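You operate a simulated robot arm through the tools that you are given. There is no shell and no other tool. Be economical: measure what you need, move in short steps, check, and stop when the job is done.

You run a simulated robot arm. Do the job below in one go: nothing can be reset, and whatever is moved stays where it is left.

TASK
Make room on the hobby table top for the orange sponge. At the end: the silver corn tin stands on top of the white palette; the orange sponge stands where the brown bark jar stood; the beige round brush stands on top of the green note block; the brown bark jar is on the top of the jar step; whatever was shut is shut again. Leave all else as you found it, and nothing knocked over.
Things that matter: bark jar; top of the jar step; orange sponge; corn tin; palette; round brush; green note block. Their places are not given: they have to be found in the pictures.

It is judged by the outcome, as a careful person would: the job done as asked, and still so three seconds after it is handed in. It fails if anything else is knocked over, pushed out of place, dropped, spilled or broken.

THE ROBOT
A 7-joint arm with a two-finger parallel gripper, fixed in place. Base frame: the origin is at the foot of the arm, x ahead of it, y to its left, z up; the work surface is at about z = 740. Units: mm, rad, N and s.
With the tool pointing down near the work surface it reaches from about 300 to 680 mm from the base axis. Its first joint turns from -1.152 to 1.152 rad. Payload 1.57 kg.
The tool frame sits at the grasp point between the pads (the TCP): z along the fingers, y along the line on which they close. The tips reach 30 mm beyond it. The gripper opens to 110 mm. The fingers are 24 mm wide and 12 mm thick; the gripper's body (48 by 112 mm) begins 78 mm behind the TCP.
Orientation is that of the tool frame in the base frame, as a unit quaternion [x, y, z, w]. With the fingers straight down and closing along the base's y, the tool's x points along the base's -x, its y along +y and its z along -z.

THE INTERFACE
- The arm moves only by the tool apply_moves. Its argument "rows" is a list of rows, each a list of 7 numbers: the shift along the tool's x, y, z in mm, then the turn, a rotation vector about the tool's x, y, z in rad, then the finger opening in mm, from 0 to 110. In form: [[dx, dy, dz, ax, ay, az, fingers], ...]. A call has 1 to 20 rows; each row shifts and turns the commanded pose from where the row before left it, along the tool's axes as they then stand. Each row takes 0.2 s and may step no farther than 50 mm and 0.15 rad from the row before; otherwise, or with a gripper value out of range, the whole call is refused. A pose out of reach is approached as far as the arm can. The call stops where the force on the tool passes 40 N (or 10 N more than at its start, if that is more) or the arm is blocked; 0.2 s more then pass. Each finger travels about 108 mm/s and halts on what it meets, pressing with about 28 N; the grip force reading is that of the motor and also rises with nothing between the fingers. The clock runs only during rows and for 0.2 s after the last one: add rows that do not move to give the fingers time. It gives the time, the measured TCP pose, the force on the tool (base axes), the opening and the grip force at its end, in the units of the frame above (readings bear some noise).
- Cameras (640 x 400 px; columns grow to the right, rows downward): "scene" is fixed at [175.4, -420.1, 1381.3]; the picture's right is [0.52, -0.85, 0.00], its down [-0.66, -0.40, -0.64] and it looks along [0.55, 0.33, -0.77] (base axes); focal length 357 px, centre (320, 200). "wrist" rides on the gripper at [-36, 0, -80] in the tool frame; the picture's right is [0.00, -1.00, 0.00], its down [0.97, 0.00, -0.24] and it looks along [0.24, 0.00, 0.97] (tool axes); focal length 218 px, centre (320, 200).
- get_image(camera): a new picture of that camera. No time passes.
- measure_at(camera, pixels): for up to 12 pixels [column, row] of the newest picture of that camera ("zoom" is the newest enlarged one), the place [x, y, z] in the base frame of the surface seen there, good to about 2 mm. No time passes.
- close_up(camera, box): a new picture of the part [left, top, right, bottom] of that camera's present view, enlarged. No time passes.
- job_done(): hands the job in; it is judged then, once.

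Go step by step. Measure first, check grasps and placings, and put right what went wrong. The budget is 80 turns and 34 pictures, counting those below and the enlarged ones. Unless the task says otherwise, let go and move clear before handing in, and close with one line.

The tools are called after ">>>" as name(argument=value, ...) on one line, values as JSON. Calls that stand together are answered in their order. apply_moves: Moves the arm, as the interface text tells. Its arguments: {"type":"object","properties":{"rows":{"type":"array","items":{"type":"array","items":{"type":"number"}}}},"required":["rows"]} The other tools are called the same way: get_image (camera) takes a picture; measure_at (camera, pixels) gives the place of the surface under pixels of a picture; close_up (camera, box) takes an enlarged picture of a part of a camera's view; job_done () hands the job in.

At the start:

```text
clock: 0.0
ee_pos: [366.2, -120.7, 1086.6]
ee_rot: [0.0, 1.0, 0.0, 0.0]
contact_force: [-0.4, 0.0, 0.2]
width: 110.0
finger_force: 0.0
```

scene: 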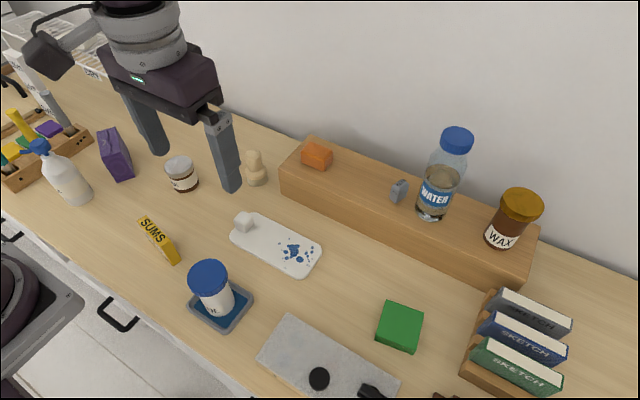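
wrist: 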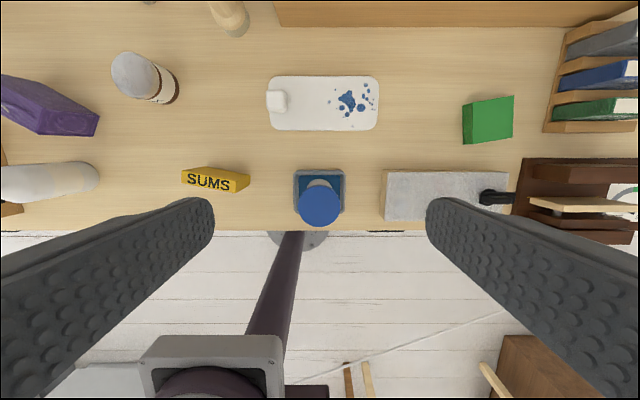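

The scene shows a long wooden step, a white palette at (275,245), a green block at (400,326) and a small brown jar at (182,175). I'll enlarge parts of it to identify the items.

>>> close_up(camera="scene", box=[80, 110, 340, 280])

>>> close_up(camera="scene", box=[280, 120, 580, 310])

>>> close_up(camera="scene", box=[0, 60, 140, 220])

```text
2.35 times, centred on (210, 195) of scene
```

zoom: 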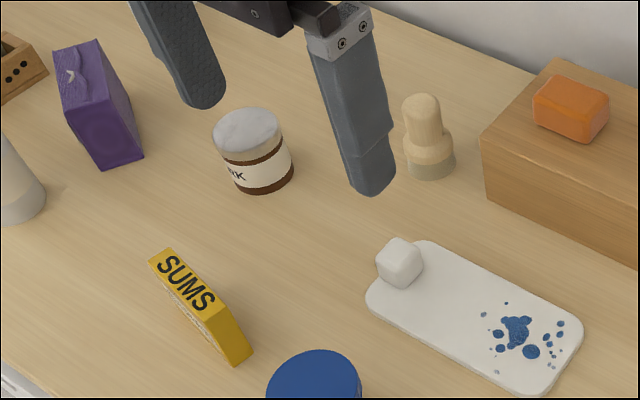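

```text
2.11 times, centred on (430, 215) of scene
```

zoom: 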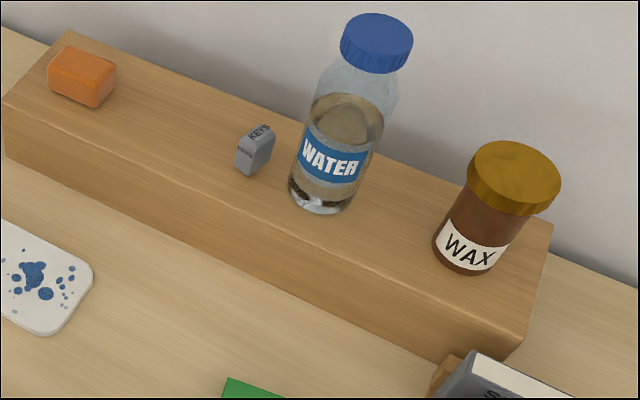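

```text
2.50 times, centred on (70, 140) of scene
```

zoom: 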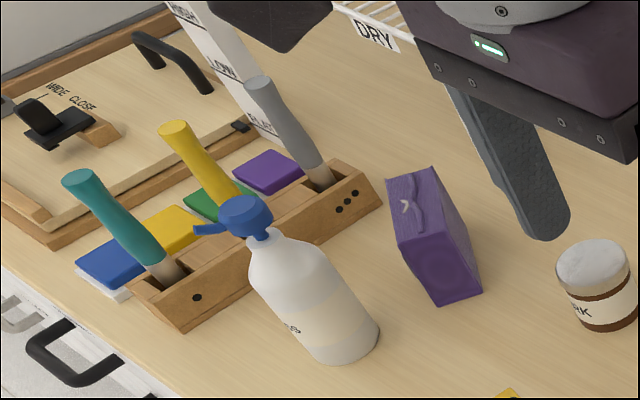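

The bark jar is at (182,175), the beige round brush at (255,168) and the orange sponge on the step at (317,155). I can't see the corn tin yet, so I'll look at the left and bottom edges.

>>> close_up(camera="scene", box=[160, 250, 460, 400])

>>> close_up(camera="scene", box=[0, 0, 130, 130])

>>> close_up(camera="wrist", box=[360, 130, 640, 270])

```text
2.13 times, centred on (310, 325) of scene
```

zoom: 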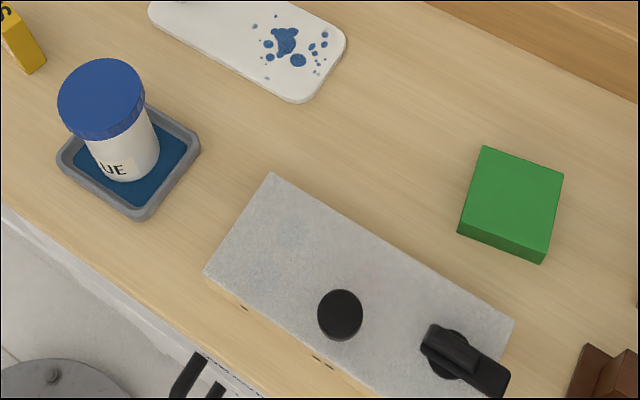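

```text
3.08 times, centred on (65, 65) of scene
```

zoom: 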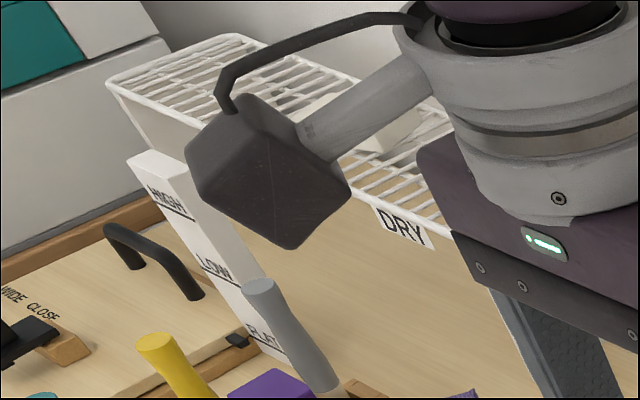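

```text
2.29 times, centred on (500, 200) of wrist
```

zoom: 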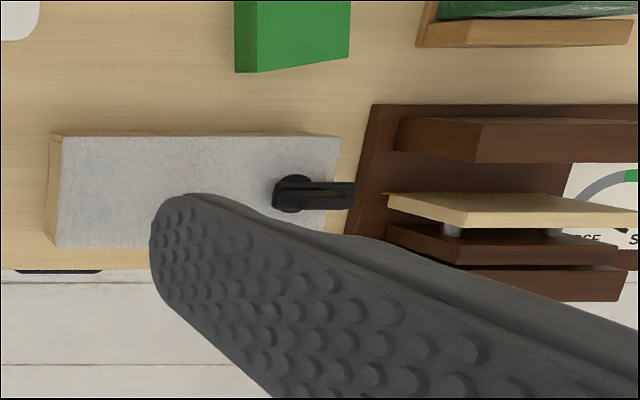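

There is a grey-topped box with a black knob at (319,378) and a lever at (375,390), and a hatch at the far left. I'll measure the key points.

>>> measure_at(camera="scene", pixels=[[181, 163], [255, 153], [316, 148], [275, 245], [244, 222], [402, 320], [290, 320], [258, 358], [398, 382], [319, 376], [365, 388], [330, 175]])

>>> measure_at(camera="wrist", pixels=[[385, 172], [385, 219], [508, 173], [508, 218], [495, 197], [540, 170], [590, 205], [325, 100], [325, 225], [600, 165], [277, 99], [370, 235]])

>>> measure_at(camera="scene", pixels=[[30, 70], [5, 85], [60, 75], [65, 190], [118, 160], [210, 275], [160, 240], [120, 315], [398, 185], [450, 140], [520, 205], [15, 30]])

```text
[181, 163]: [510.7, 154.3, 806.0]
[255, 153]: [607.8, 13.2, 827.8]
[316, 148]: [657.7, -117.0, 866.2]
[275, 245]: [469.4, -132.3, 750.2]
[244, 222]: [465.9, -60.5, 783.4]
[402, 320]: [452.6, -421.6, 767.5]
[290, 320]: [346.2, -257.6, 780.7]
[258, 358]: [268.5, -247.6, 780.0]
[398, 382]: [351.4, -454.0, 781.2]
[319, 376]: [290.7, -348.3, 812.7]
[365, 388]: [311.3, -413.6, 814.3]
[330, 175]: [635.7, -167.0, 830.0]
```

```text
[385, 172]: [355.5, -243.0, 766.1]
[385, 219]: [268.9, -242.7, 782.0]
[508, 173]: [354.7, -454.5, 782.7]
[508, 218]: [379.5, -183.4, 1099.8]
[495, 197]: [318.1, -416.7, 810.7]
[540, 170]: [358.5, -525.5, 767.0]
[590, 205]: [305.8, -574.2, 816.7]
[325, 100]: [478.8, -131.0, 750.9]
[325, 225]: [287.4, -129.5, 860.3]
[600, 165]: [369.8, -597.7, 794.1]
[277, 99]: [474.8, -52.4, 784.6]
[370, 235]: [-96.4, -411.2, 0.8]
```

```text
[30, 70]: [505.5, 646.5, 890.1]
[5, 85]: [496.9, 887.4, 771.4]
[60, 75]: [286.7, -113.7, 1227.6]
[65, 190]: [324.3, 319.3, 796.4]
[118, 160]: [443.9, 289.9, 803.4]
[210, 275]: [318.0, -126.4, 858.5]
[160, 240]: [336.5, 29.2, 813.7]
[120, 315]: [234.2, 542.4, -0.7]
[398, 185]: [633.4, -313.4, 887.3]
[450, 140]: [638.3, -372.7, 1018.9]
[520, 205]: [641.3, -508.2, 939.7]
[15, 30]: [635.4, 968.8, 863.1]
```

The grey box spans x 268–355, y −247…−454, with its top at z 781. I'll move the wrist camera over it for a closer look.

>>> apply_moves(rows=[[0, -45, 20, 0, 0, 0, 110], [0, -45, 25, 0, 0, 0, 110], [0, -45, 25, 0, 0, 0, 110], [0, -45, 25, 0, 0, 0, 110], [5, -45, 25, 0, 0, 0, 110], [5, -20, 10, 0, 0, 0, 110], [0, 0, 0, 0, 0, 0, 110]])

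>>> get_image(camera="wrist")

>>> get_image(camera="scene")

```text
refused: row 2 steps farther than a row can; nothing moved
```

```text
25 pictures are left
```

wrist: 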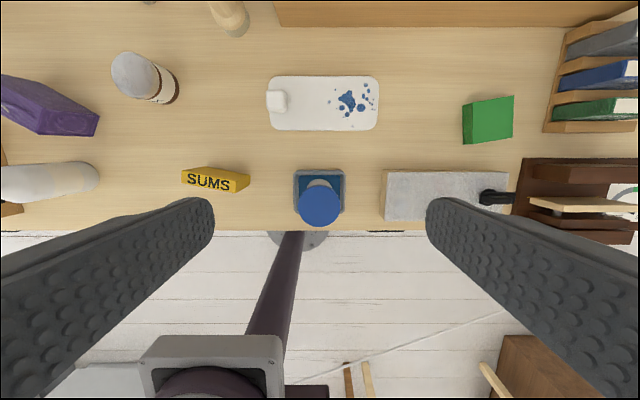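

```text
24 pictures are left
```

scene: 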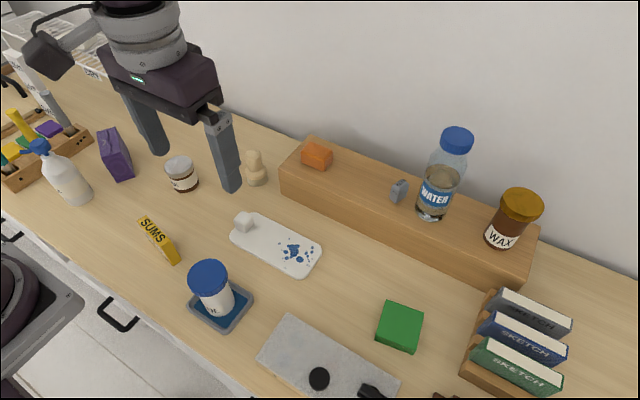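

The move was refused because row 2 was longer than 50 mm, so I'll use smaller steps.

>>> apply_moves(rows=[[0, -40, 20, 0, 0, 0, 110], [0, -40, 20, 0, 0, 0, 110], [0, -40, 20, 0, 0, 0, 110], [0, -40, 20, 0, 0, 0, 110], [5, -40, 20, 0, 0, 0, 110], [5, -20, 20, 0, 0, 0, 110], [0, 0, 0, 0, 0, 0, 110]])

>>> get_image(camera="wrist")

```text
clock: 1.6
ee_pos: [356.5, -342.0, 966.5]
ee_rot: [0.0, 1.0, 0.0, 0.0]
contact_force: [-0.7, 0.9, 0.2]
width: 110.0
finger_force: 0.1
```

```text
23 pictures are left
```

wrist: 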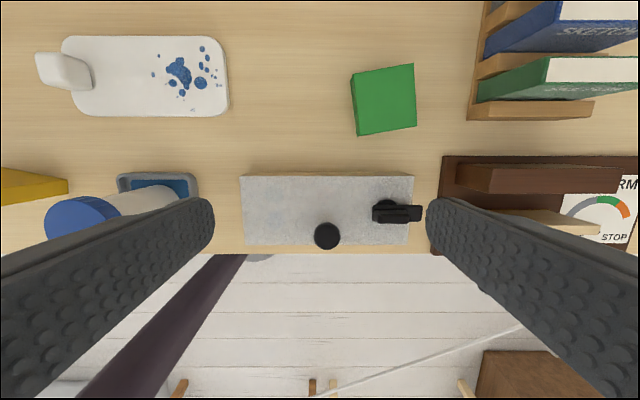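

The box has a knob at (327,235) and a lever at (395,213). I'll enlarge that area.

>>> close_up(camera="wrist", box=[225, 160, 445, 270])

>>> measure_at(camera="wrist", pixels=[[242, 180], [246, 244], [408, 243], [412, 179], [327, 232], [385, 213], [415, 214], [375, 213], [420, 220], [384, 98], [330, 174], [395, 206]])

```text
2.91 times, centred on (335, 215) of wrist
```

zoom: 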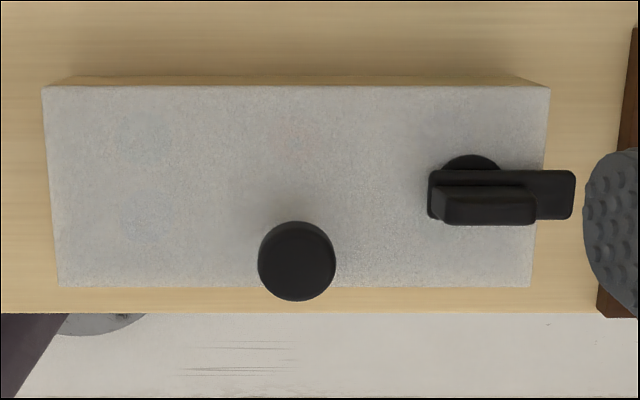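

```text
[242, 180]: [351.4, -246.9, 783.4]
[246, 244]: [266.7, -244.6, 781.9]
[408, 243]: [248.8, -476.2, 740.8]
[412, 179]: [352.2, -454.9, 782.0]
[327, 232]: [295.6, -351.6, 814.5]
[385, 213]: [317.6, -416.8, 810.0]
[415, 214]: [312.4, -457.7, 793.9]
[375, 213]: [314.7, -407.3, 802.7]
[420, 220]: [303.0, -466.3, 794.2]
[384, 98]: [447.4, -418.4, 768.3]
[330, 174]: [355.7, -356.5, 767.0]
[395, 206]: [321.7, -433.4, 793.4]
```

The latch is a turn-button: a plate at z≈794 with a raised rib, overhanging the −y edge of the lid. I'll measure the rib precisely before gripping it.

>>> measure_at(camera="zoom", pixels=[[452, 210], [490, 195], [490, 218], [530, 210], [560, 175], [560, 212], [470, 160], [432, 195], [295, 225], [295, 290], [262, 260], [332, 260]])

>>> close_up(camera="scene", box=[250, 310, 410, 400])

```text
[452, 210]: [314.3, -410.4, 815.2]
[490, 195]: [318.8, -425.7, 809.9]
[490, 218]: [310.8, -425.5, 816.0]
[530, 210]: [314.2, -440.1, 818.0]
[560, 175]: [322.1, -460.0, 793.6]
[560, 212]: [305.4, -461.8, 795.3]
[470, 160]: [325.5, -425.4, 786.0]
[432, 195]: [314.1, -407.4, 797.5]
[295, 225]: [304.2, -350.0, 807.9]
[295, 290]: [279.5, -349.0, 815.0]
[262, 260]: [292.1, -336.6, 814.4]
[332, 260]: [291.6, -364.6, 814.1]
```

```text
4.00 times, centred on (330, 355) of scene
```

zoom: 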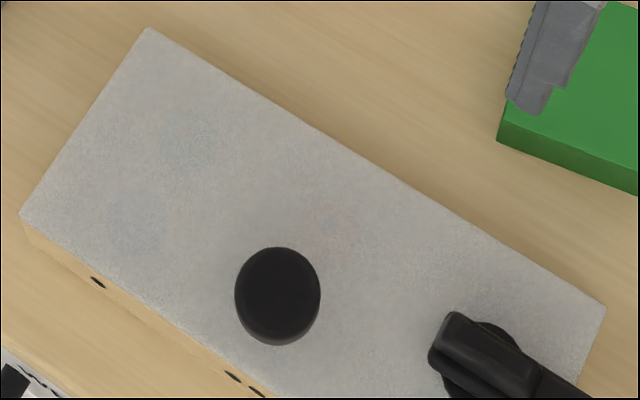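

The rib is centred at about (314, −424), with its top at z 816 and its length along y. I'll turn the tool 90°, hover above it and check.

>>> apply_moves(rows=[[14.2, -27.3, 35.5, 0, 0, 0, 110], [14.2, -27.3, 35.5, 0, 0, 0, 80], [14.1, -27.4, 30, 0, 0, 0, 50], [0, 0, 0, 0, 0, 0.15, 50], [0, 0, 0, 0, 0, 0.15, 50], [0, 0, 0, 0, 0, 0.15, 50], [0, 0, 0, 0, 0, 0.15, 50], [0, 0, 0, 0, 0, 0.15, 50], [0, 0, 0, 0, 0, 0.15, 50], [0, 0, 0, 0, 0, 0.15, 50], [0, 0, 0, 0, 0, 0.15, 50], [0, 0, 0, 0, 0, 0.15, 50], [0, 0, 0, 0, 0, 0.15, 50], [0, 0, 0, 0, 0, 0.0708, 50], [0, 0, 0, 0, 0, 0, 50]])

>>> get_image(camera="wrist")

```text
clock: 4.8
ee_pos: [313.0, -423.6, 866.0]
ee_rot: [0.707, 0.707, 0.001, 0.001]
contact_force: [0.3, -1.0, -0.6]
width: 50.4
finger_force: 0.1
```

```text
20 pictures are left
```

wrist: 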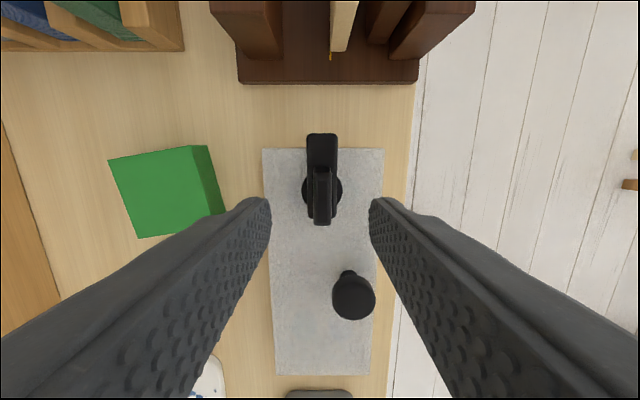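

The latch sits centred between the fingers, with its disk at (322,190). I'll confirm the pivot position.

>>> measure_at(camera="wrist", pixels=[[304, 190], [340, 190], [322, 175], [323, 217], [335, 205], [310, 205], [336, 140], [309, 140], [322, 30]])

```text
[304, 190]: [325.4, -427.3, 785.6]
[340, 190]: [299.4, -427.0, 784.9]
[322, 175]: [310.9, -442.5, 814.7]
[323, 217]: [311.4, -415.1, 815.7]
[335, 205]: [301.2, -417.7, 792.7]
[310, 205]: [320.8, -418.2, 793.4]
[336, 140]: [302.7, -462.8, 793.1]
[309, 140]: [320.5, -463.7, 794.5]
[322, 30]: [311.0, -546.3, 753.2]
```

The pivot is at about (312, −425). I'll go down and grip the rib.

>>> apply_moves(rows=[[-1, -1, 20, 0, 0, 0, 50], [0, 0, 18, 0, 0, 0, 50], [0, 0, 0, 0, 0, 0, 10], [0, 0, 0, 0, 0, 0, 10], [0, 0, 0, 0, 0, 0, 10]])

```text
clock: 6.0
ee_pos: [312.5, -424.8, 827.7]
ee_rot: [0.707, 0.707, 0.001, 0.0]
contact_force: [-4.8, -0.1, 0.4]
width: 13.2
finger_force: 1.8
```

I have the rib at 13 mm. I'll turn it a little towards +x and see whether it yields.

>>> apply_moves(rows=[[0, 0, 0, 0, 0, 0, 8], [0, 0, 0, 0, 0, -0.1, 8], [0, 0, 0, 0, 0, -0.1, 8], [0, 0, 0, 0, 0, -0.1, 8], [0, 0, 0, 0, 0, -0.1, 8], [0, 0, 0, 0, 0, -0.1, 8]])

>>> get_image(camera="wrist")

```text
clock: 7.4
ee_pos: [311.1, -424.2, 827.4]
ee_rot: [0.509, 0.861, 0.001, 0.0]
contact_force: [-8.8, 2.1, 0.2]
width: 25.1
finger_force: 36.6
```

```text
19 pictures are left
```

wrist: 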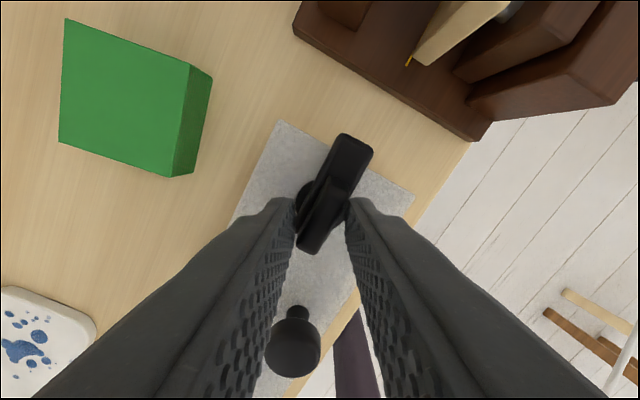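

The latch did not follow; the fingers were forced open to 25 mm. I'll turn back and try the other direction.

>>> apply_moves(rows=[[0, 0, 0, 0, 0, 0.1, 8], [0, 0, 0, 0, 0, 0.1, 8], [0, 0, 0, 0, 0, 0.1, 8], [0, 0, 0, 0, 0, 0.1, 8], [0, 0, 0, 0, 0, 0.1, 8], [0, 0, 0, 0, 0, 0, 8], [0, 0, 0, 0, 0, 0.1, 8], [0, 0, 0, 0, 0, 0.1, 8], [0, 0, 0, 0, 0, 0.1, 8], [0, 0, 0, 0, 0, 0.1, 8], [0, 0, 0, 0, 0, 0, 8]])

```text
clock: 9.8
ee_pos: [311.6, -426.0, 828.2]
ee_rot: [0.834, 0.552, -0.001, 0.001]
contact_force: [-5.6, -13.1, -6.8]
width: 11.7
finger_force: 29.0
```

The width stays at 12 mm, so the latch turns this way. I'll continue.

>>> apply_moves(rows=[[0, 0, 0, 0, 0, 0.1, 8], [0, 0, 0, 0, 0, 0.1, 8], [0, 0, 0, 0, 0, 0.1, 8], [0, 0, 0, 0, 0, 0.1, 8], [0, 0, 0, 0, 0, 0.1, 8], [0, 0, 0, 0, 0, 0.1, 8], [0, 0, 0, 0, 0, 0, 8]])

>>> get_image(camera="wrist")

```text
clock: 11.4
ee_pos: [313.1, -424.5, 827.5]
ee_rot: [0.96, 0.28, 0.0, 0.002]
contact_force: [2.4, -17.7, -5.7]
width: 11.3
finger_force: 28.8
```

```text
18 pictures are left
```

wrist: 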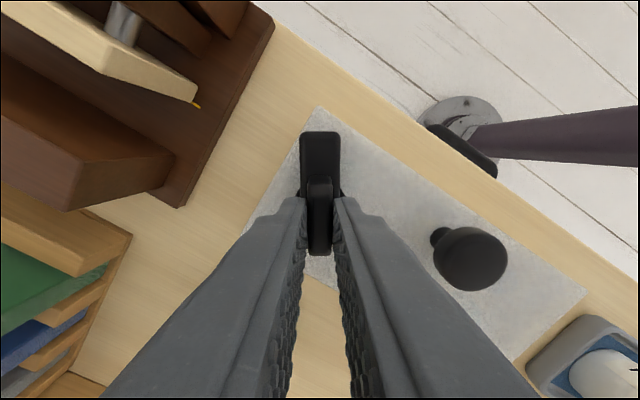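

The latch has turned about 57° and points towards the front corner. I'll finish the quarter turn.

>>> apply_moves(rows=[[0, 0, 0, 0, 0, 0.1, 8], [0, 0, 0, 0, 0, 0.1, 8], [0, 0, 0, 0, 0, 0.1, 8], [0, 0, 0, 0, 0, 0.1, 8], [0, 0, 0, 0, 0, 0.1, 8], [0, 0, 0, 0, 0, 0.07, 8], [0, 0, 0, 0, 0, 0, 8]])

```text
clock: 13.0
ee_pos: [312.8, -425.3, 826.8]
ee_rot: [1.0, 0.0, 0.001, 0.003]
contact_force: [10.8, -24.3, -2.8]
width: 11.7
finger_force: 28.8
```

Quarter turn done. I'll release, rise, and check.

>>> apply_moves(rows=[[0, 0, 0, 0, 0, 0, 50], [0, 0, 0, 0, 0, 0, 50], [0, 0, -40, 0, 0, 0, 50], [0, 0, -45, 0, 0, 0, 50], [0, 0, 0, 0, 0, 0, 50]])

>>> get_image(camera="wrist")

```text
clock: 14.2
ee_pos: [313.3, -424.8, 913.5]
ee_rot: [1.0, 0.001, 0.0, 0.0]
contact_force: [0.4, 0.4, 0.8]
width: 49.8
finger_force: 0.1
```

```text
17 pictures are left
```

wrist: 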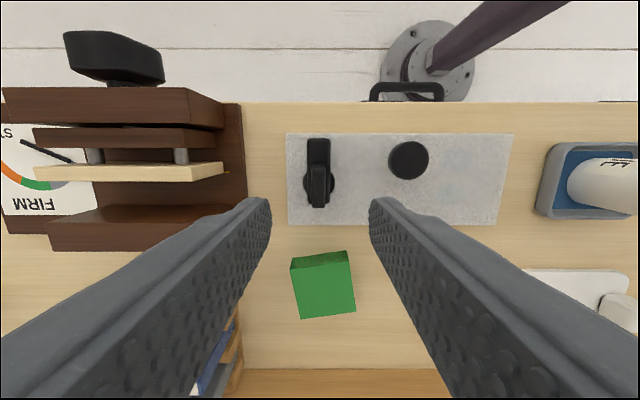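

The latch now lies along x, clear of the side. Next I'll locate the knob at (408,158) for lifting the lid.

>>> measure_at(camera="wrist", pixels=[[408, 156], [391, 158], [425, 158], [408, 144], [408, 172], [408, 178], [318, 145], [318, 200], [290, 180], [512, 180]])

```text
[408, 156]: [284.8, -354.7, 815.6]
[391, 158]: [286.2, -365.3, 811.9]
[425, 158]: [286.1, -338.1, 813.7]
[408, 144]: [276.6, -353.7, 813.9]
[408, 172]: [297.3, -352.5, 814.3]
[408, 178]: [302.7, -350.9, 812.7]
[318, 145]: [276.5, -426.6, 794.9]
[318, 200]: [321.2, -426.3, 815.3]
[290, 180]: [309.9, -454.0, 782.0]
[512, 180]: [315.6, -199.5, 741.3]
```

The knob is centred at about (290, −351), with its top at z 814. I'll go above it, descend and grip.

>>> apply_moves(rows=[[-12, -37, 0, 0, 0, 0, 60], [-11, -37, 10, 0, 0, 0, 60], [0, 0, 40, 0, 0, 0, 60], [0, 0, 40, 0, 0, 0, 60], [0, 0, 0, 0, 0, 0, 20], [0, 0, 0, 0, 0, 0, 20], [0, 0, 0, 0, 0, 0, 20]])

```text
clock: 15.8
ee_pos: [288.9, -349.9, 822.8]
ee_rot: [1.0, 0.001, 0.0, 0.001]
contact_force: [-1.8, 2.7, 0.6]
width: 31.2
finger_force: 39.8
```

I've gripped the knob at 31 mm. I'll try a small lift along an arc about the rear edge.

>>> apply_moves(rows=[[0, 0, 0, 0, 0, 0, 15], [4, 0, -6, 0, 0, 0, 15], [5, 0, -6, 0, 0, 0, 15], [0, 0, 0, 0, 0, 0, 15]])

>>> get_image(camera="scene")

```text
clock: 16.8
ee_pos: [296.4, -349.8, 834.6]
ee_rot: [1.0, 0.0, -0.001, 0.0]
contact_force: [-24.3, 6.5, -4.9]
width: 30.7
finger_force: 39.7
```

```text
16 pictures are left
```

scene: 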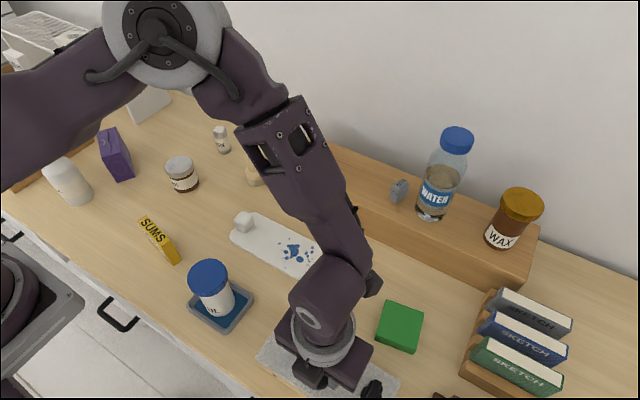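

A small item I hadn't seen, previously hidden by the finger, appears at (220,138). The reading shows −24 N along x. I'll enlarge the item and the box.

>>> close_up(camera="scene", box=[170, 110, 290, 200])

>>> close_up(camera="scene", box=[240, 310, 410, 400])

```text
4.44 times, centred on (230, 155) of scene
```

zoom: 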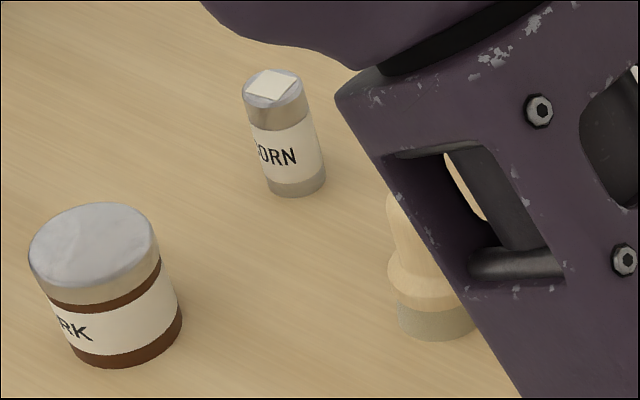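

```text
3.76 times, centred on (325, 355) of scene
```

zoom: 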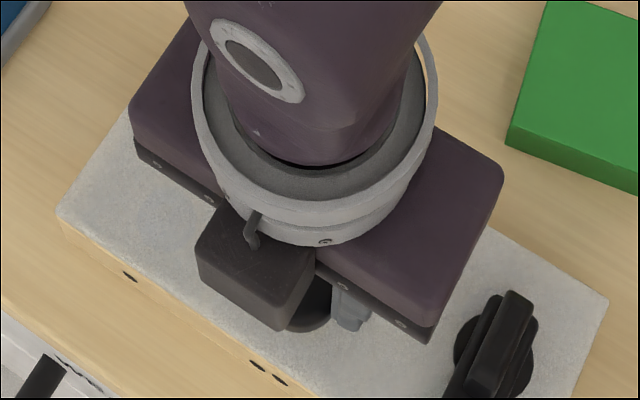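

The corn tin stands on the table at (220,138), so the grey box never needed opening. Its lid still looks flat, so I'll let go of the knob and put the latch back as it was.

>>> apply_moves(rows=[[-5, 0, 6, 0, 0, 0, 15], [-4, 0, 6, 0, 0, 0, 15], [0, 0, 0, 0, 0, 0, 60], [0, 0, 0, 0, 0, 0, 60], [0, 0, -40, 0, 0, 0, 60], [12, 37, -20, 0, 0, 0, 50], [10, 37, 0, 0, 0, 0, 50], [0, 0, 0, 0, 0, 0, 50]])

>>> get_image(camera="wrist")

```text
clock: 17.2
ee_pos: [297.8, -351.2, 830.6]
ee_rot: [1.0, 0.003, 0.004, 0.0]
contact_force: [-0.9, 6.0, 15.6]
width: 31.1
finger_force: 40.3
stopped in row 2: the force on the tool passed its limit (the readings are from after the stop); the commanded pose is now the measured one
```

```text
13 pictures are left
```

wrist: 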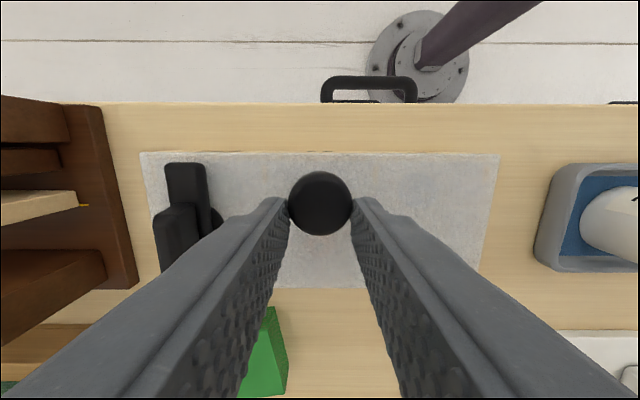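

The move stopped on force. I'll measure the lid's corners and the knob to see whether the lid shifted.

>>> measure_at(camera="wrist", pixels=[[143, 157], [320, 158], [496, 158], [478, 280], [305, 280], [320, 190], [320, 232], [450, 200], [190, 195], [175, 180], [400, 270]])

```text
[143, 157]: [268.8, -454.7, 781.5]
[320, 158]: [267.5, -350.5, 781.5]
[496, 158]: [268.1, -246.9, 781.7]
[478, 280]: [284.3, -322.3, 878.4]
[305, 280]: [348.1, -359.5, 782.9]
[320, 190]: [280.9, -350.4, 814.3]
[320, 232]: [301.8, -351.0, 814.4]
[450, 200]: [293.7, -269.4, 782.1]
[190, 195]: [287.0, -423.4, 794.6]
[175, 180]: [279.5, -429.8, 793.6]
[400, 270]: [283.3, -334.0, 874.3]
```

The lid and knob haven't moved (lid front edge x 268, z 781.5); the fingers only slipped. I'll release and go above the latch.

>>> apply_moves(rows=[[0, 0, 0, 0, 0, 0, 60], [0, 0, 0, 0, 0, 0, 60], [0, 0, -40, 0, 0, 0, 60], [7, 37, -20, 0, 0, 0, 50], [8, 37, 0, 0, 0, 0, 50], [0, 0, 0, 0, 0, 0, 50]])

```text
clock: 18.6
ee_pos: [310.4, -423.6, 888.9]
ee_rot: [1.0, 0.002, 0.004, 0.0]
contact_force: [0.0, -0.3, 0.1]
width: 50.2
finger_force: 0.0
```

Down onto the latch rib and grip.

>>> apply_moves(rows=[[2, 1.2, 30, 0, 0, 0, 50], [0, 0, 30.5, 0, 0, 0, 50], [0, 0, 0, 0, 0, 0, 8], [0, 0, 0, 0, 0, 0, 8], [0, 0, 0, 0, 0, 0, 8], [0, 0, 0, 0, 0, -0.1, 8], [0, 0, 0, 0, 0, -0.1, 8], [0, 0, 0, 0, 0, -0.1, 8], [0, 0, 0, 0, 0, -0.1, 8], [0, 0, 0, 0, 0, 0, 8]])

```text
clock: 20.8
ee_pos: [314.2, -425.2, 831.1]
ee_rot: [0.98, 0.2, 0.003, -0.001]
contact_force: [-1.7, 2.4, -8.3]
width: 11.6
finger_force: 28.6
```

It turns back at 11.6 mm width. I'll complete the quarter turn.

>>> apply_moves(rows=[[0, 0, 0, 0, 0, -0.1, 8], [0, 0, 0, 0, 0, -0.1, 8], [0, 0, 0, 0, 0, -0.1, 8], [0, 0, 0, 0, 0, -0.1, 8], [0, 0, 0, 0, 0, -0.1, 8], [0, 0, 0, 0, 0, -0.1, 8], [0, 0, 0, 0, 0, -0.1, 8], [0, 0, 0, 0, 0, -0.1, 8], [0, 0, 0, 0, 0, -0.1, 8], [0, 0, 0, 0, 0, -0.1, 8], [0, 0, 0, 0, 0, -0.1, 8], [0, 0, 0, 0, 0, -0.08, 8], [0, 0, 0, 0, 0, 0, 8]])

```text
clock: 23.6
ee_pos: [312.4, -424.1, 831.3]
ee_rot: [0.702, 0.712, 0.004, 0.001]
contact_force: [-21.3, 18.2, 8.2]
width: 12.0
finger_force: 29.1
```

The latch is back at its first angle. I'll release, rise and turn the tool to neutral, and measure the corn tin from the last scene picture.

>>> apply_moves(rows=[[0, 0, 0, 0, 0, 0, 50], [0, 0, 0, 0, 0, 0, 50], [0, 0, -45, 0, 0, 0, 50], [0, 0, -45, 0, 0, 0, 50], [0, 0, -45, 0, 0, -0.15, 50], [0, 0, 0, 0, 0, -0.15, 50], [0, 0, 0, 0, 0, -0.15, 50], [0, 0, 0, 0, 0, -0.15, 50], [0, 0, 0, 0, 0, -0.15, 50], [0, 0, 0, 0, 0, -0.15, 50], [0, 0, 0, 0, 0, -0.15, 50], [0, 0, 0, 0, 0, -0.15, 50], [0, 0, 0, 0, 0, -0.15, 50], [0, 0, 0, 0, 0, -0.15, 50], [0, 0, 0, 0, 0, -0.08, 50], [0, 0, 0, 0, 0, 0, 50]])

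>>> measure_at(camera="scene", pixels=[[219, 130], [221, 136], [223, 150], [217, 128], [183, 163], [183, 190], [285, 215], [302, 275], [235, 238], [322, 250], [250, 175]])

```text
clock: 27.0
ee_pos: [312.9, -425.5, 966.5]
ee_rot: [-0.012, 1.0, 0.0, 0.004]
contact_force: [-1.3, -0.2, -0.3]
width: 50.3
finger_force: 0.1
```

```text
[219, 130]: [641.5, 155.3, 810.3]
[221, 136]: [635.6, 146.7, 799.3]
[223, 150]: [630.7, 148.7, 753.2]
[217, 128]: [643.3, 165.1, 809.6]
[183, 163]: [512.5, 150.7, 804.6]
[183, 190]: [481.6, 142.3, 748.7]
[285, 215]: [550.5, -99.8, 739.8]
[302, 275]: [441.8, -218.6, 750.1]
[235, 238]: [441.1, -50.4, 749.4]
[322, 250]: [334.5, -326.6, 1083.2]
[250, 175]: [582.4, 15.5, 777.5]
```

The tin stands at about (642,153) with its top at z 810. I'll move to a view over the jar, tin and brush.

>>> apply_moves(rows=[[0, 0, -3, 0, 0.008, 0.024, 80], [-19, 38.8, -3, 0, 0, 0, 80], [-19, 38.8, -3, 0, 0, 0, 80], [-19, 38.8, -3, 0, 0, 0, 80], [-19, 38.8, -3, 0, 0, 0, 80], [-19, 38.8, -3, 0, 0, 0, 80], [-19, 38.8, -3, 0, 0, 0, 80], [-19, 38.8, -3, 0, 0, 0, 80], [-19, 38.8, -3, 0, 0, 0, 80], [-19, 38.8, -3, 0, 0, 0, 80], [-19, 38.8, -3, 0, 0, 0, 80], [-19, 38.8, -3, 0, 0, 0, 80], [-19, 38.8, -3, 0, 0, 0, 80], [-19, 38.8, 0, 0, 0, 0, 80], [0, 0, 0, 0, 0, 0, 80]])

>>> get_image(camera="wrist")

>>> get_image(camera="scene")

```text
clock: 30.2
ee_pos: [562.9, 77.4, 1004.4]
ee_rot: [0.002, 1.0, 0.0, 0.0]
contact_force: [-0.4, 0.0, -0.8]
width: 80.0
finger_force: 0.0
```

```text
12 pictures are left
```

wrist: 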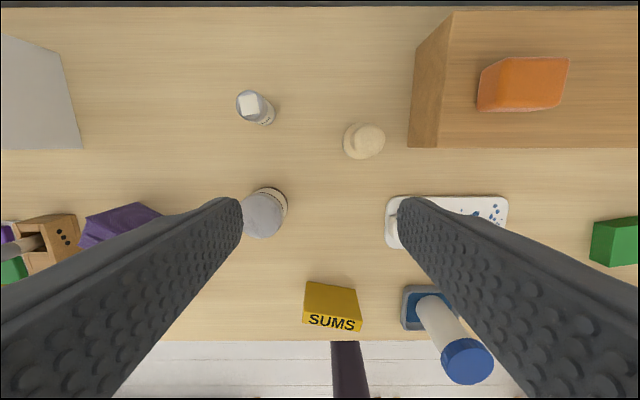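

```text
11 pictures are left
```

scene: 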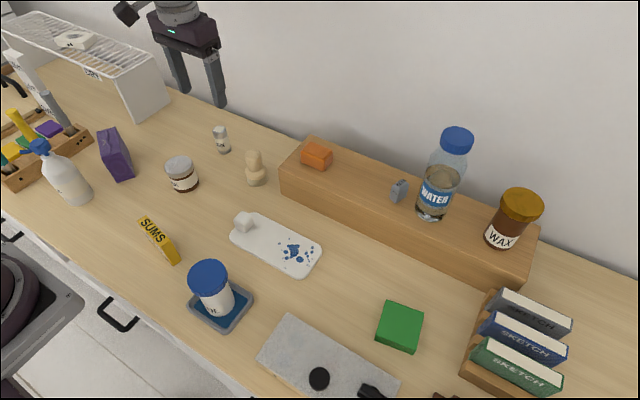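

Everything is clear now and the latch at (372,390) looks as before. I'll measure the tin, brush, jar, sponge and step edges.

>>> measure_at(camera="wrist", pixels=[[238, 104], [264, 104], [250, 91], [251, 103], [250, 117], [366, 136], [345, 142], [384, 138], [262, 215], [244, 216], [282, 216], [480, 103]])

>>> measure_at(camera="wrist", pixels=[[513, 60], [562, 65], [555, 105], [508, 107], [455, 12], [440, 148], [600, 145], [262, 190], [262, 236], [275, 190], [287, 205], [366, 156]])

>>> measure_at(camera="scene", pixels=[[168, 165], [194, 163], [180, 156], [183, 171], [200, 185], [180, 192], [316, 142], [330, 155], [370, 200], [350, 190], [345, 165], [360, 175]])

```text
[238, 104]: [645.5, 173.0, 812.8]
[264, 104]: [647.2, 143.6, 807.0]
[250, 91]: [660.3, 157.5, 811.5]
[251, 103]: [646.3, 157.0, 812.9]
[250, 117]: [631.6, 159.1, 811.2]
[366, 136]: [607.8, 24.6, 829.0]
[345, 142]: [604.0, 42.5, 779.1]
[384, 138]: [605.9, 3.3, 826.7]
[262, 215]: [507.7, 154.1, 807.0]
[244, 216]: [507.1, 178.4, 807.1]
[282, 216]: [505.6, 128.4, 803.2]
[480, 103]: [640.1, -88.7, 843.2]
```

```text
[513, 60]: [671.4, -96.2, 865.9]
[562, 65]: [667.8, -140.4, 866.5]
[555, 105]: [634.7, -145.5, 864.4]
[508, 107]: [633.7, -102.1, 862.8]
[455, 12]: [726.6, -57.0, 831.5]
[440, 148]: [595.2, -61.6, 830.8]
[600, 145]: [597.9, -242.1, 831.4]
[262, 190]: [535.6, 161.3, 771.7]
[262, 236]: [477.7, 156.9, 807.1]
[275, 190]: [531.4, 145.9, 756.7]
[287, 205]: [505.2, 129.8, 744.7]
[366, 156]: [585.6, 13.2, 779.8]
```

```text
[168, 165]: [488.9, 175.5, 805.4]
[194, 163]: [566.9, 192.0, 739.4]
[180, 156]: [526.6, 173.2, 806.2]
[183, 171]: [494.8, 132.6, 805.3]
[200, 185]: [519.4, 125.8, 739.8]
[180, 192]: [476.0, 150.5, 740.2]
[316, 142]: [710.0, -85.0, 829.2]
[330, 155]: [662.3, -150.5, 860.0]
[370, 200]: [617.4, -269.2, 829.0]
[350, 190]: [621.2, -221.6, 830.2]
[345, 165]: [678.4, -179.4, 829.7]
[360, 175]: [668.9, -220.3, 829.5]
```

The tin is at (646,157) r≈15, the jar at (505,154) r≈26, the brush at (606,16), the sponge at (652,−121), and the step top is z 830.5 with its front edge at x≈597. I'll pick up the tin first.

>>> apply_moves(rows=[[-20.75, 20, 26, 0, 0, 0, 80], [-20.75, 20, 26, 0, 0, 0, 80], [-20.75, 20, 26, 0, 0, 0, 80], [-20.75, 20, 26, 0, 0, 0, 80], [0, 0, 30, 0, 0, 0, 80], [0, 0, 0, 0, 0, 0, 80]])

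```text
clock: 31.6
ee_pos: [645.5, 157.9, 869.5]
ee_rot: [0.001, 1.0, 0.0, -0.001]
contact_force: [0.1, -0.3, -0.5]
width: 80.2
finger_force: 0.0
```

Position is good. I'll descend and grip.

>>> apply_moves(rows=[[0, -1, 40, 0, 0, 0, 80], [0, 0, 42, 0, 0, 0, 80], [0, 0, 0, 0, 0, 0, 60], [0, 0, 0, 0, 0, 0, 40], [0, 0, 0, 0, 0, 0, 15], [0, 0, 0, 0, 0, 0, 15], [0, 0, 0, 0, 0, 0, 15]])

```text
clock: 33.2
ee_pos: [645.1, 155.1, 787.6]
ee_rot: [0.0, 1.0, 0.0, -0.001]
contact_force: [-0.6, 0.2, -0.5]
width: 32.9
finger_force: 28.3
```

I have the tin at 33 mm width. I'll lift it and carry it over the palette's free middle at about (470, −128).

>>> apply_moves(rows=[[0, 0, -20, 0, 0, 0, 15], [0, 0, -40, 0, 0, 0, 15], [0, 0, -40, 0, 0, 0, 15], [0, 0, -20, 0, 0, 0, 15], [21.9, -35.4, 0, 0, 0, 0, 15], [21.9, -35.4, 0, 0, 0, 0, 15], [21.9, -35.4, 0, 0, 0, 0, 15], [21.9, -35.4, 0, 0, 0, 0, 15], [21.9, -35.4, 0, 0, 0, 0, 15], [21.9, -35.4, 0, 0, 0, 0, 15], [21.9, -35.4, 0, 0, 0, 0, 15], [21.7, -35.4, 0, 0, 0, 0, 15], [0, 0, 0, 0, 0, 0, 15]])

>>> get_image(camera="wrist")

```text
clock: 36.0
ee_pos: [468.3, -125.4, 909.6]
ee_rot: [0.002, 1.0, 0.0, -0.001]
contact_force: [1.0, 0.5, -0.8]
width: 33.1
finger_force: 27.8
```

```text
10 pictures are left
```

wrist: 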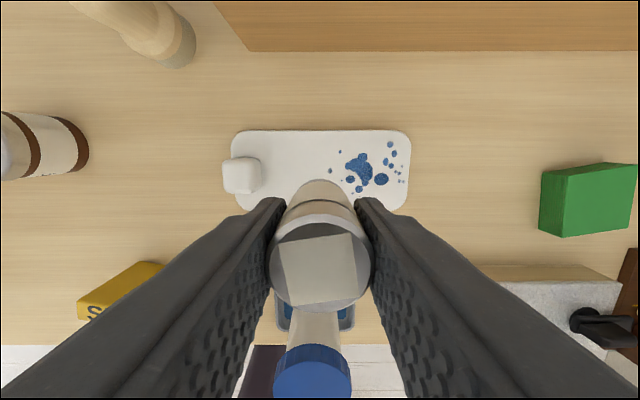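

The tin is held upright. I'll measure the palette edges and the white block to set the spot.

>>> measure_at(camera="wrist", pixels=[[320, 132], [395, 207], [250, 207], [408, 170], [262, 165], [262, 190], [225, 175], [233, 140], [240, 175], [595, 170], [630, 200], [545, 235]])

```text
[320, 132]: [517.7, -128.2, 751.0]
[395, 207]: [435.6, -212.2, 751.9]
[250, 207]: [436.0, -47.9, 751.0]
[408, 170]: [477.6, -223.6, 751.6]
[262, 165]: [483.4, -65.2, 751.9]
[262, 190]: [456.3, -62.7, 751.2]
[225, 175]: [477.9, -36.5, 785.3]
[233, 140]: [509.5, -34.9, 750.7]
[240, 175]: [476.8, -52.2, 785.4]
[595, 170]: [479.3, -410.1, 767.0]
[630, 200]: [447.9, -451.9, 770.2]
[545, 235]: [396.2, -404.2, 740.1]
```

The palette spans x 433–518, y −33…−225 at z 751, and the block ends at y −63. I'll lower the tin at (474, −118).

>>> apply_moves(rows=[[-6, 7, 40, 0, 0, 0, 15], [0, 0, 40, 0, 0, 0, 15], [0, 0, 20, 0, 0, 0, 15], [0, 0, 5, 0, 0, 0, 15], [0, 0, 4, 0, 0, 0, 15], [0, 0, 1.5, 0, 0, 0, 15], [0, 0, 0, 0, 0, 0, 15]])

```text
clock: 37.6
ee_pos: [475.1, -118.8, 798.0]
ee_rot: [0.001, 1.0, -0.001, 0.0]
contact_force: [0.0, -0.1, -1.3]
width: 32.9
finger_force: 27.7
```

There is no clear contact yet, so I'll lower another 1.5 mm.

>>> apply_moves(rows=[[0, 0, 0.8, 0, 0, 0, 15], [0, 0, 0.7, 0, 0, 0, 15], [0, 0, 0, 0, 0, 0, 15]])

```text
clock: 38.4
ee_pos: [475.3, -119.5, 796.8]
ee_rot: [0.003, 1.0, 0.0, 0.001]
contact_force: [-2.3, 0.2, 18.4]
width: 32.8
finger_force: 27.8
```

Contact at 18 N. I'll ease up slightly, open to 46 and rise.

>>> apply_moves(rows=[[0, 0, -0.8, 0, 0, 0, 15], [0, 0, 0, 0, 0, 0, 38], [0, 0, 0, 0, 0, 0, 46], [0, 0, 0, 0, 0, 0, 46], [0, 0, -20, 0, 0, 0, 46], [0, 0, -40, 0, 0, 0, 46], [0, 0, -45, 0, 0, 0, 60], [0, 0, 0, 0, 0, 0, 60]])

>>> get_image(camera="wrist")

```text
clock: 40.2
ee_pos: [473.9, -119.5, 903.3]
ee_rot: [0.001, 1.0, 0.0, -0.001]
contact_force: [-0.8, -0.6, 0.7]
width: 59.8
finger_force: 0.0
```

```text
9 pictures are left
```

wrist: 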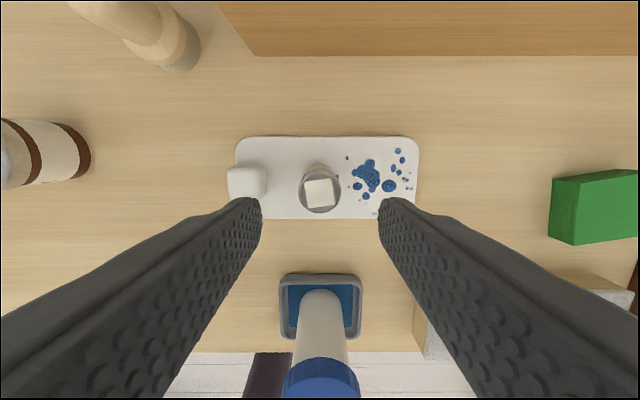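

The tin stands on the palette at (320,190). Next is the brush: I'll hover above it at (606,16).

>>> apply_moves(rows=[[0, 0, -20, 0, 0, 0, 60], [-26.4, 27, 0, 0, 0, 0, 60], [-26.4, 27, 0, 0, 0, 0, 60], [-26.4, 27, 0, 0, 0, 0, 60], [-26.4, 27, 0, 0, 0, 0, 60], [-26.4, 27, 0, 0, 0, 0, 60], [0, 0, 40, 0, 0, 0, 60], [0, 0, 0, 0, 0, 0, 60]])

>>> get_image(camera="wrist")

```text
clock: 42.0
ee_pos: [606.8, 15.0, 881.3]
ee_rot: [0.001, 1.0, 0.0, -0.001]
contact_force: [0.0, 0.1, 0.2]
width: 60.0
finger_force: 0.1
```

```text
8 pictures are left
```

wrist: 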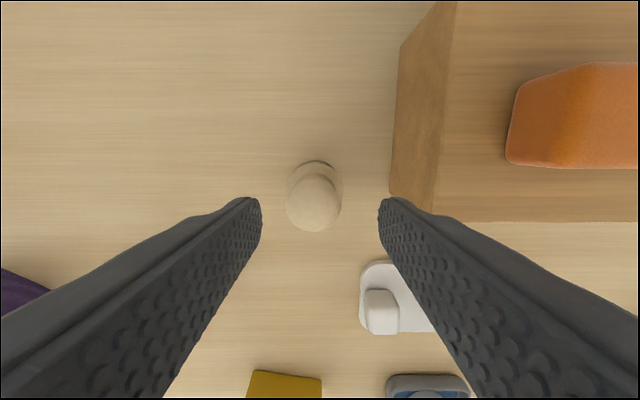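

>>> measure_at(camera="wrist", pixels=[[315, 205], [295, 205], [335, 205], [315, 222], [315, 180], [290, 185], [340, 185], [316, 168]])

```text
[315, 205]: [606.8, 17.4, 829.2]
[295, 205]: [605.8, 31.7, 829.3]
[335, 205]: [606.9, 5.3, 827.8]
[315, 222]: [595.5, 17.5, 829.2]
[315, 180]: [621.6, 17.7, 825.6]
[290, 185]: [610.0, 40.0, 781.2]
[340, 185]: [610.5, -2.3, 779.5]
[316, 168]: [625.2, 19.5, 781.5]
```

The brush axis is at (607,18) with a wide collar below z≈781. I'll descend to grip the handle above the collar.

>>> apply_moves(rows=[[0, 3, 33, 0, 0, 0, 60], [0, 0, 33, 0, 0, 0, 60], [0, 0, 0, 0, 0, 0, 40], [0, 0, 0, 0, 0, 0, 15], [0, 0, 0, 0, 0, 0, 15], [0, 0, 0, 0, 0, 0, 15]])

```text
clock: 43.4
ee_pos: [607.3, 17.9, 815.3]
ee_rot: [0.001, 1.0, 0.0, -0.001]
contact_force: [-0.6, -0.7, 1.0]
width: 35.6
finger_force: 28.2
```

Gripped at 35.6 mm. I'll lift, and measure the green block's top corners from the scene picture.

>>> apply_moves(rows=[[0, 0, -15, 0, 0, 0, 15], [0, 0, -40, 0, 0, 0, 15], [0, 0, -45, 0, 0, 0, 15], [0, 0, -40, 0, 0, 0, 15], [0, 0, 0, 0, 0, 0, 15]])

>>> measure_at(camera="scene", pixels=[[390, 302], [421, 312], [415, 346], [379, 336], [400, 323], [384, 318], [418, 330], [405, 306], [396, 341]])

```text
clock: 44.6
ee_pos: [607.7, 18.7, 956.6]
ee_rot: [0.001, 1.0, 0.0, -0.001]
contact_force: [-0.5, -0.7, -0.9]
width: 35.3
finger_force: 28.2
```

```text
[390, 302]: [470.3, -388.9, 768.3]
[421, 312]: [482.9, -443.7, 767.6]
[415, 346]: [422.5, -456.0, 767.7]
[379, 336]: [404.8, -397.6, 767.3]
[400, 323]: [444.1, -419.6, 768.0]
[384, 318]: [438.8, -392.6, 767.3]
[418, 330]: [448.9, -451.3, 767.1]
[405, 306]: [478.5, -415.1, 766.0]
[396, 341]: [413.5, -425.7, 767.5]
```

The block top is centred at (445, −421), z 768. I'll carry the brush above it.

>>> apply_moves(rows=[[14.8, -40, 0, 0, 0, 0, 15], [14.8, -40, 0, 0, 0, 0, 15], [14.8, -40, 0, 0, 0, 0, 15], [14.8, -40, 0, 0, 0, 0, 15], [14.8, -40, 0, 0, 0, 0, 15], [14.8, -40, 0, 0, 0, 0, 15], [14.8, -40, 0, 0, 0, 0, 15], [14.8, -40, 0, 0, 0, 0, 15], [14.8, -40, 0, 0, 0, 0, 15], [14.8, -40, 0, 0, 0, 0, 15], [14.7, -40, 0, 0, 0, 0, 15], [0, 0, 45, 0, 0, 0, 15], [0, 0, 40, 0, 0, 0, 15], [0, 0, 20, 0, 0, 0, 15], [0, 0, 0, 0, 0, 0, 15]])

>>> get_image(camera="wrist")

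```text
clock: 47.8
ee_pos: [442.7, -420.2, 851.4]
ee_rot: [0.001, 1.0, 0.001, -0.001]
contact_force: [0.8, 0.2, -1.9]
width: 35.3
finger_force: 28.3
```

```text
7 pictures are left
```

wrist: 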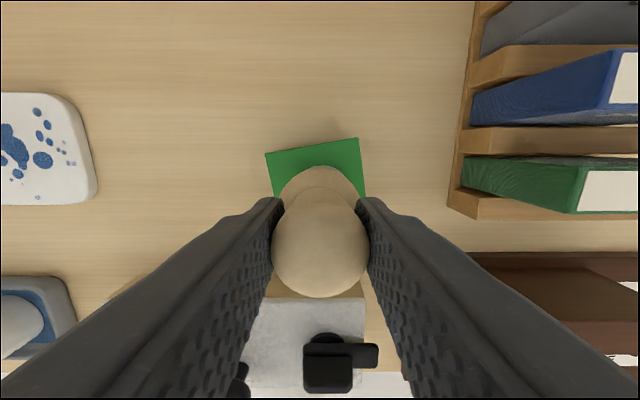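

Aligned over the block, and the latch at (340,362) is back as it was. I'll lower the last 8 mm with care.

>>> apply_moves(rows=[[-2, 0, 3, 0, 0, 0, 15], [0, 0, 3, 0, 0, 0, 15], [0, 0, 1, 0, 0, 0, 15], [0, 0, 0.7, 0, 0, 0, 15], [0, 0, 0, 0, 0, 0, 15]])

```text
clock: 49.0
ee_pos: [444.9, -421.6, 844.8]
ee_rot: [0.002, 1.0, 0.0, -0.001]
contact_force: [0.6, 0.0, -0.4]
width: 35.1
finger_force: 28.0
```

>>> apply_moves(rows=[[0, 0, 0.8, 0, 0, 0, 15], [0, 0, 0.8, 0, 0, 0, 15], [0, 0, 0.6, 0, 0, 0, 15], [0, 0, 0, 0, 0, 0, 15]])

```text
clock: 50.0
ee_pos: [446.4, -421.6, 843.1]
ee_rot: [0.001, 1.0, -0.001, 0.0]
contact_force: [-1.7, 4.0, 11.5]
width: 35.2
finger_force: 28.0
```

Contact at 11.5 N. I'll release and rise.

>>> apply_moves(rows=[[0, 0, -0.5, 0, 0, 0, 20], [0, 0, 0, 0, 0, 0, 45], [0, 0, 0, 0, 0, 0, 60], [0, 0, 0, 0, 0, 0, 60], [0, 0, -20, 0, 0, 0, 60], [0, 0, -40, 0, 0, 0, 60], [0, 0, -45, 0, 0, 0, 60], [0, 0, 0, 0, 0, 0, 60]])

>>> get_image(camera="wrist")

```text
clock: 51.8
ee_pos: [444.5, -421.2, 947.1]
ee_rot: [0.001, 1.0, 0.0, -0.001]
contact_force: [-1.1, 0.3, -0.8]
width: 60.3
finger_force: 0.0
```

```text
6 pictures are left
```

wrist: 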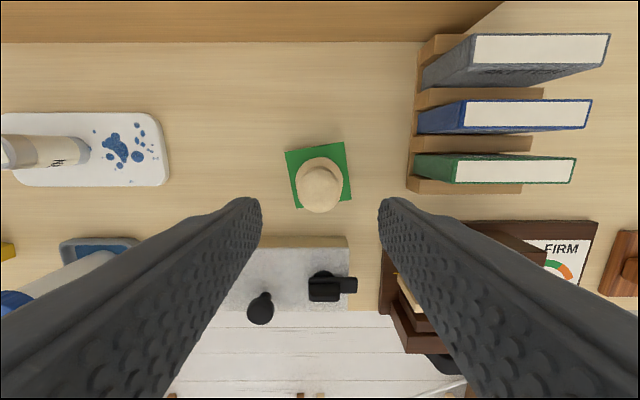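

The brush stands on the green block at (320,188). Next is the bark jar: I'll hover above (505,154).

>>> apply_moves(rows=[[-4.3, 41.1, 0, 0, 0, 0, 60], [-4.3, 41.1, 0, 0, 0, 0, 60], [-4.3, 41.1, 0, 0, 0, 0, 60], [-4.3, 41.1, 0, 0, 0, 0, 60], [-4.3, 41.1, 0, 0, 0, 0, 60], [-4.3, 41.1, 0, 0, 0, 0, 60], [-4.3, 41.1, 0, 0, 0, 0, 60], [-4.3, 41.1, 0, 0, 0, 0, 60], [-4.3, 41.1, 0, 0, 0, 0, 90], [-4.3, 41.1, 0, 0, 0, 0, 90], [-4.3, 41.1, 0, 0, 0, 0, 90], [-4.3, 41.1, 0, 0, 0, 0, 90], [-4.3, 41.1, 0, 0, 0, 0, 90], [-4.3, 41.1, 30, 0, 0, 0, 90], [0, 0, 40, 0, 0, 0, 90], [0, 0, 0, 0, 0, 0, 90]])

>>> get_image(camera="wrist")

```text
refused: row 14 steps farther than a row can; nothing moved
```

```text
5 pictures are left
```

wrist: 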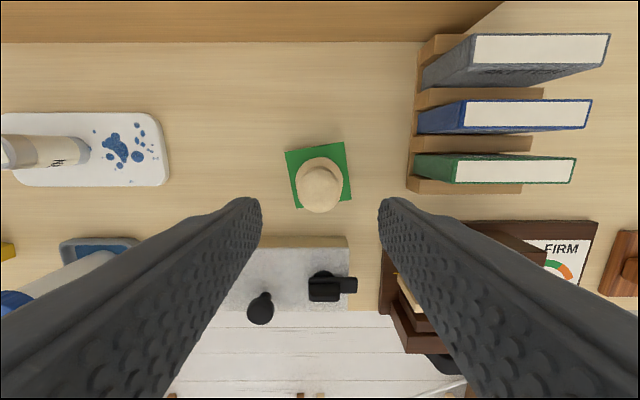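

Row 14 was too long, so I'll resend with smaller steps and hold off on pictures.

>>> apply_moves(rows=[[-4.3, 41.1, 0, 0, 0, 0, 60], [-4.3, 41.1, 0, 0, 0, 0, 60], [-4.3, 41.1, 0, 0, 0, 0, 60], [-4.3, 41.1, 0, 0, 0, 0, 60], [-4.3, 41.1, 0, 0, 0, 0, 60], [-4.3, 41.1, 0, 0, 0, 0, 60], [-4.3, 41.1, 0, 0, 0, 0, 60], [-4.3, 41.1, 0, 0, 0, 0, 60], [-4.3, 41.1, 0, 0, 0, 0, 90], [-4.3, 41.1, 0, 0, 0, 0, 90], [-4.3, 41.1, 0, 0, 0, 0, 90], [-4.3, 41.1, 0, 0, 0, 0, 90], [-4.3, 41.1, 0, 0, 0, 0, 90], [-4.3, 41.1, 0, 0, 0, 0, 90], [0, 0, 35, 0, 0, 0, 90], [0, 0, 35, 0, 0, 0, 90], [0, 0, 0, 0, 0, 0, 90]])

>>> get_image(camera="wrist")

```text
clock: 55.4
ee_pos: [507.1, 154.9, 877.0]
ee_rot: [0.001, 1.0, 0.0, -0.001]
contact_force: [-0.3, 0.2, 0.2]
width: 89.6
finger_force: 0.0
```

```text
4 pictures are left
```

wrist: 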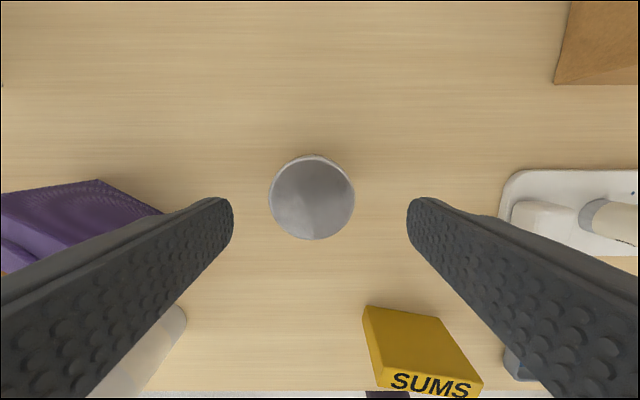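

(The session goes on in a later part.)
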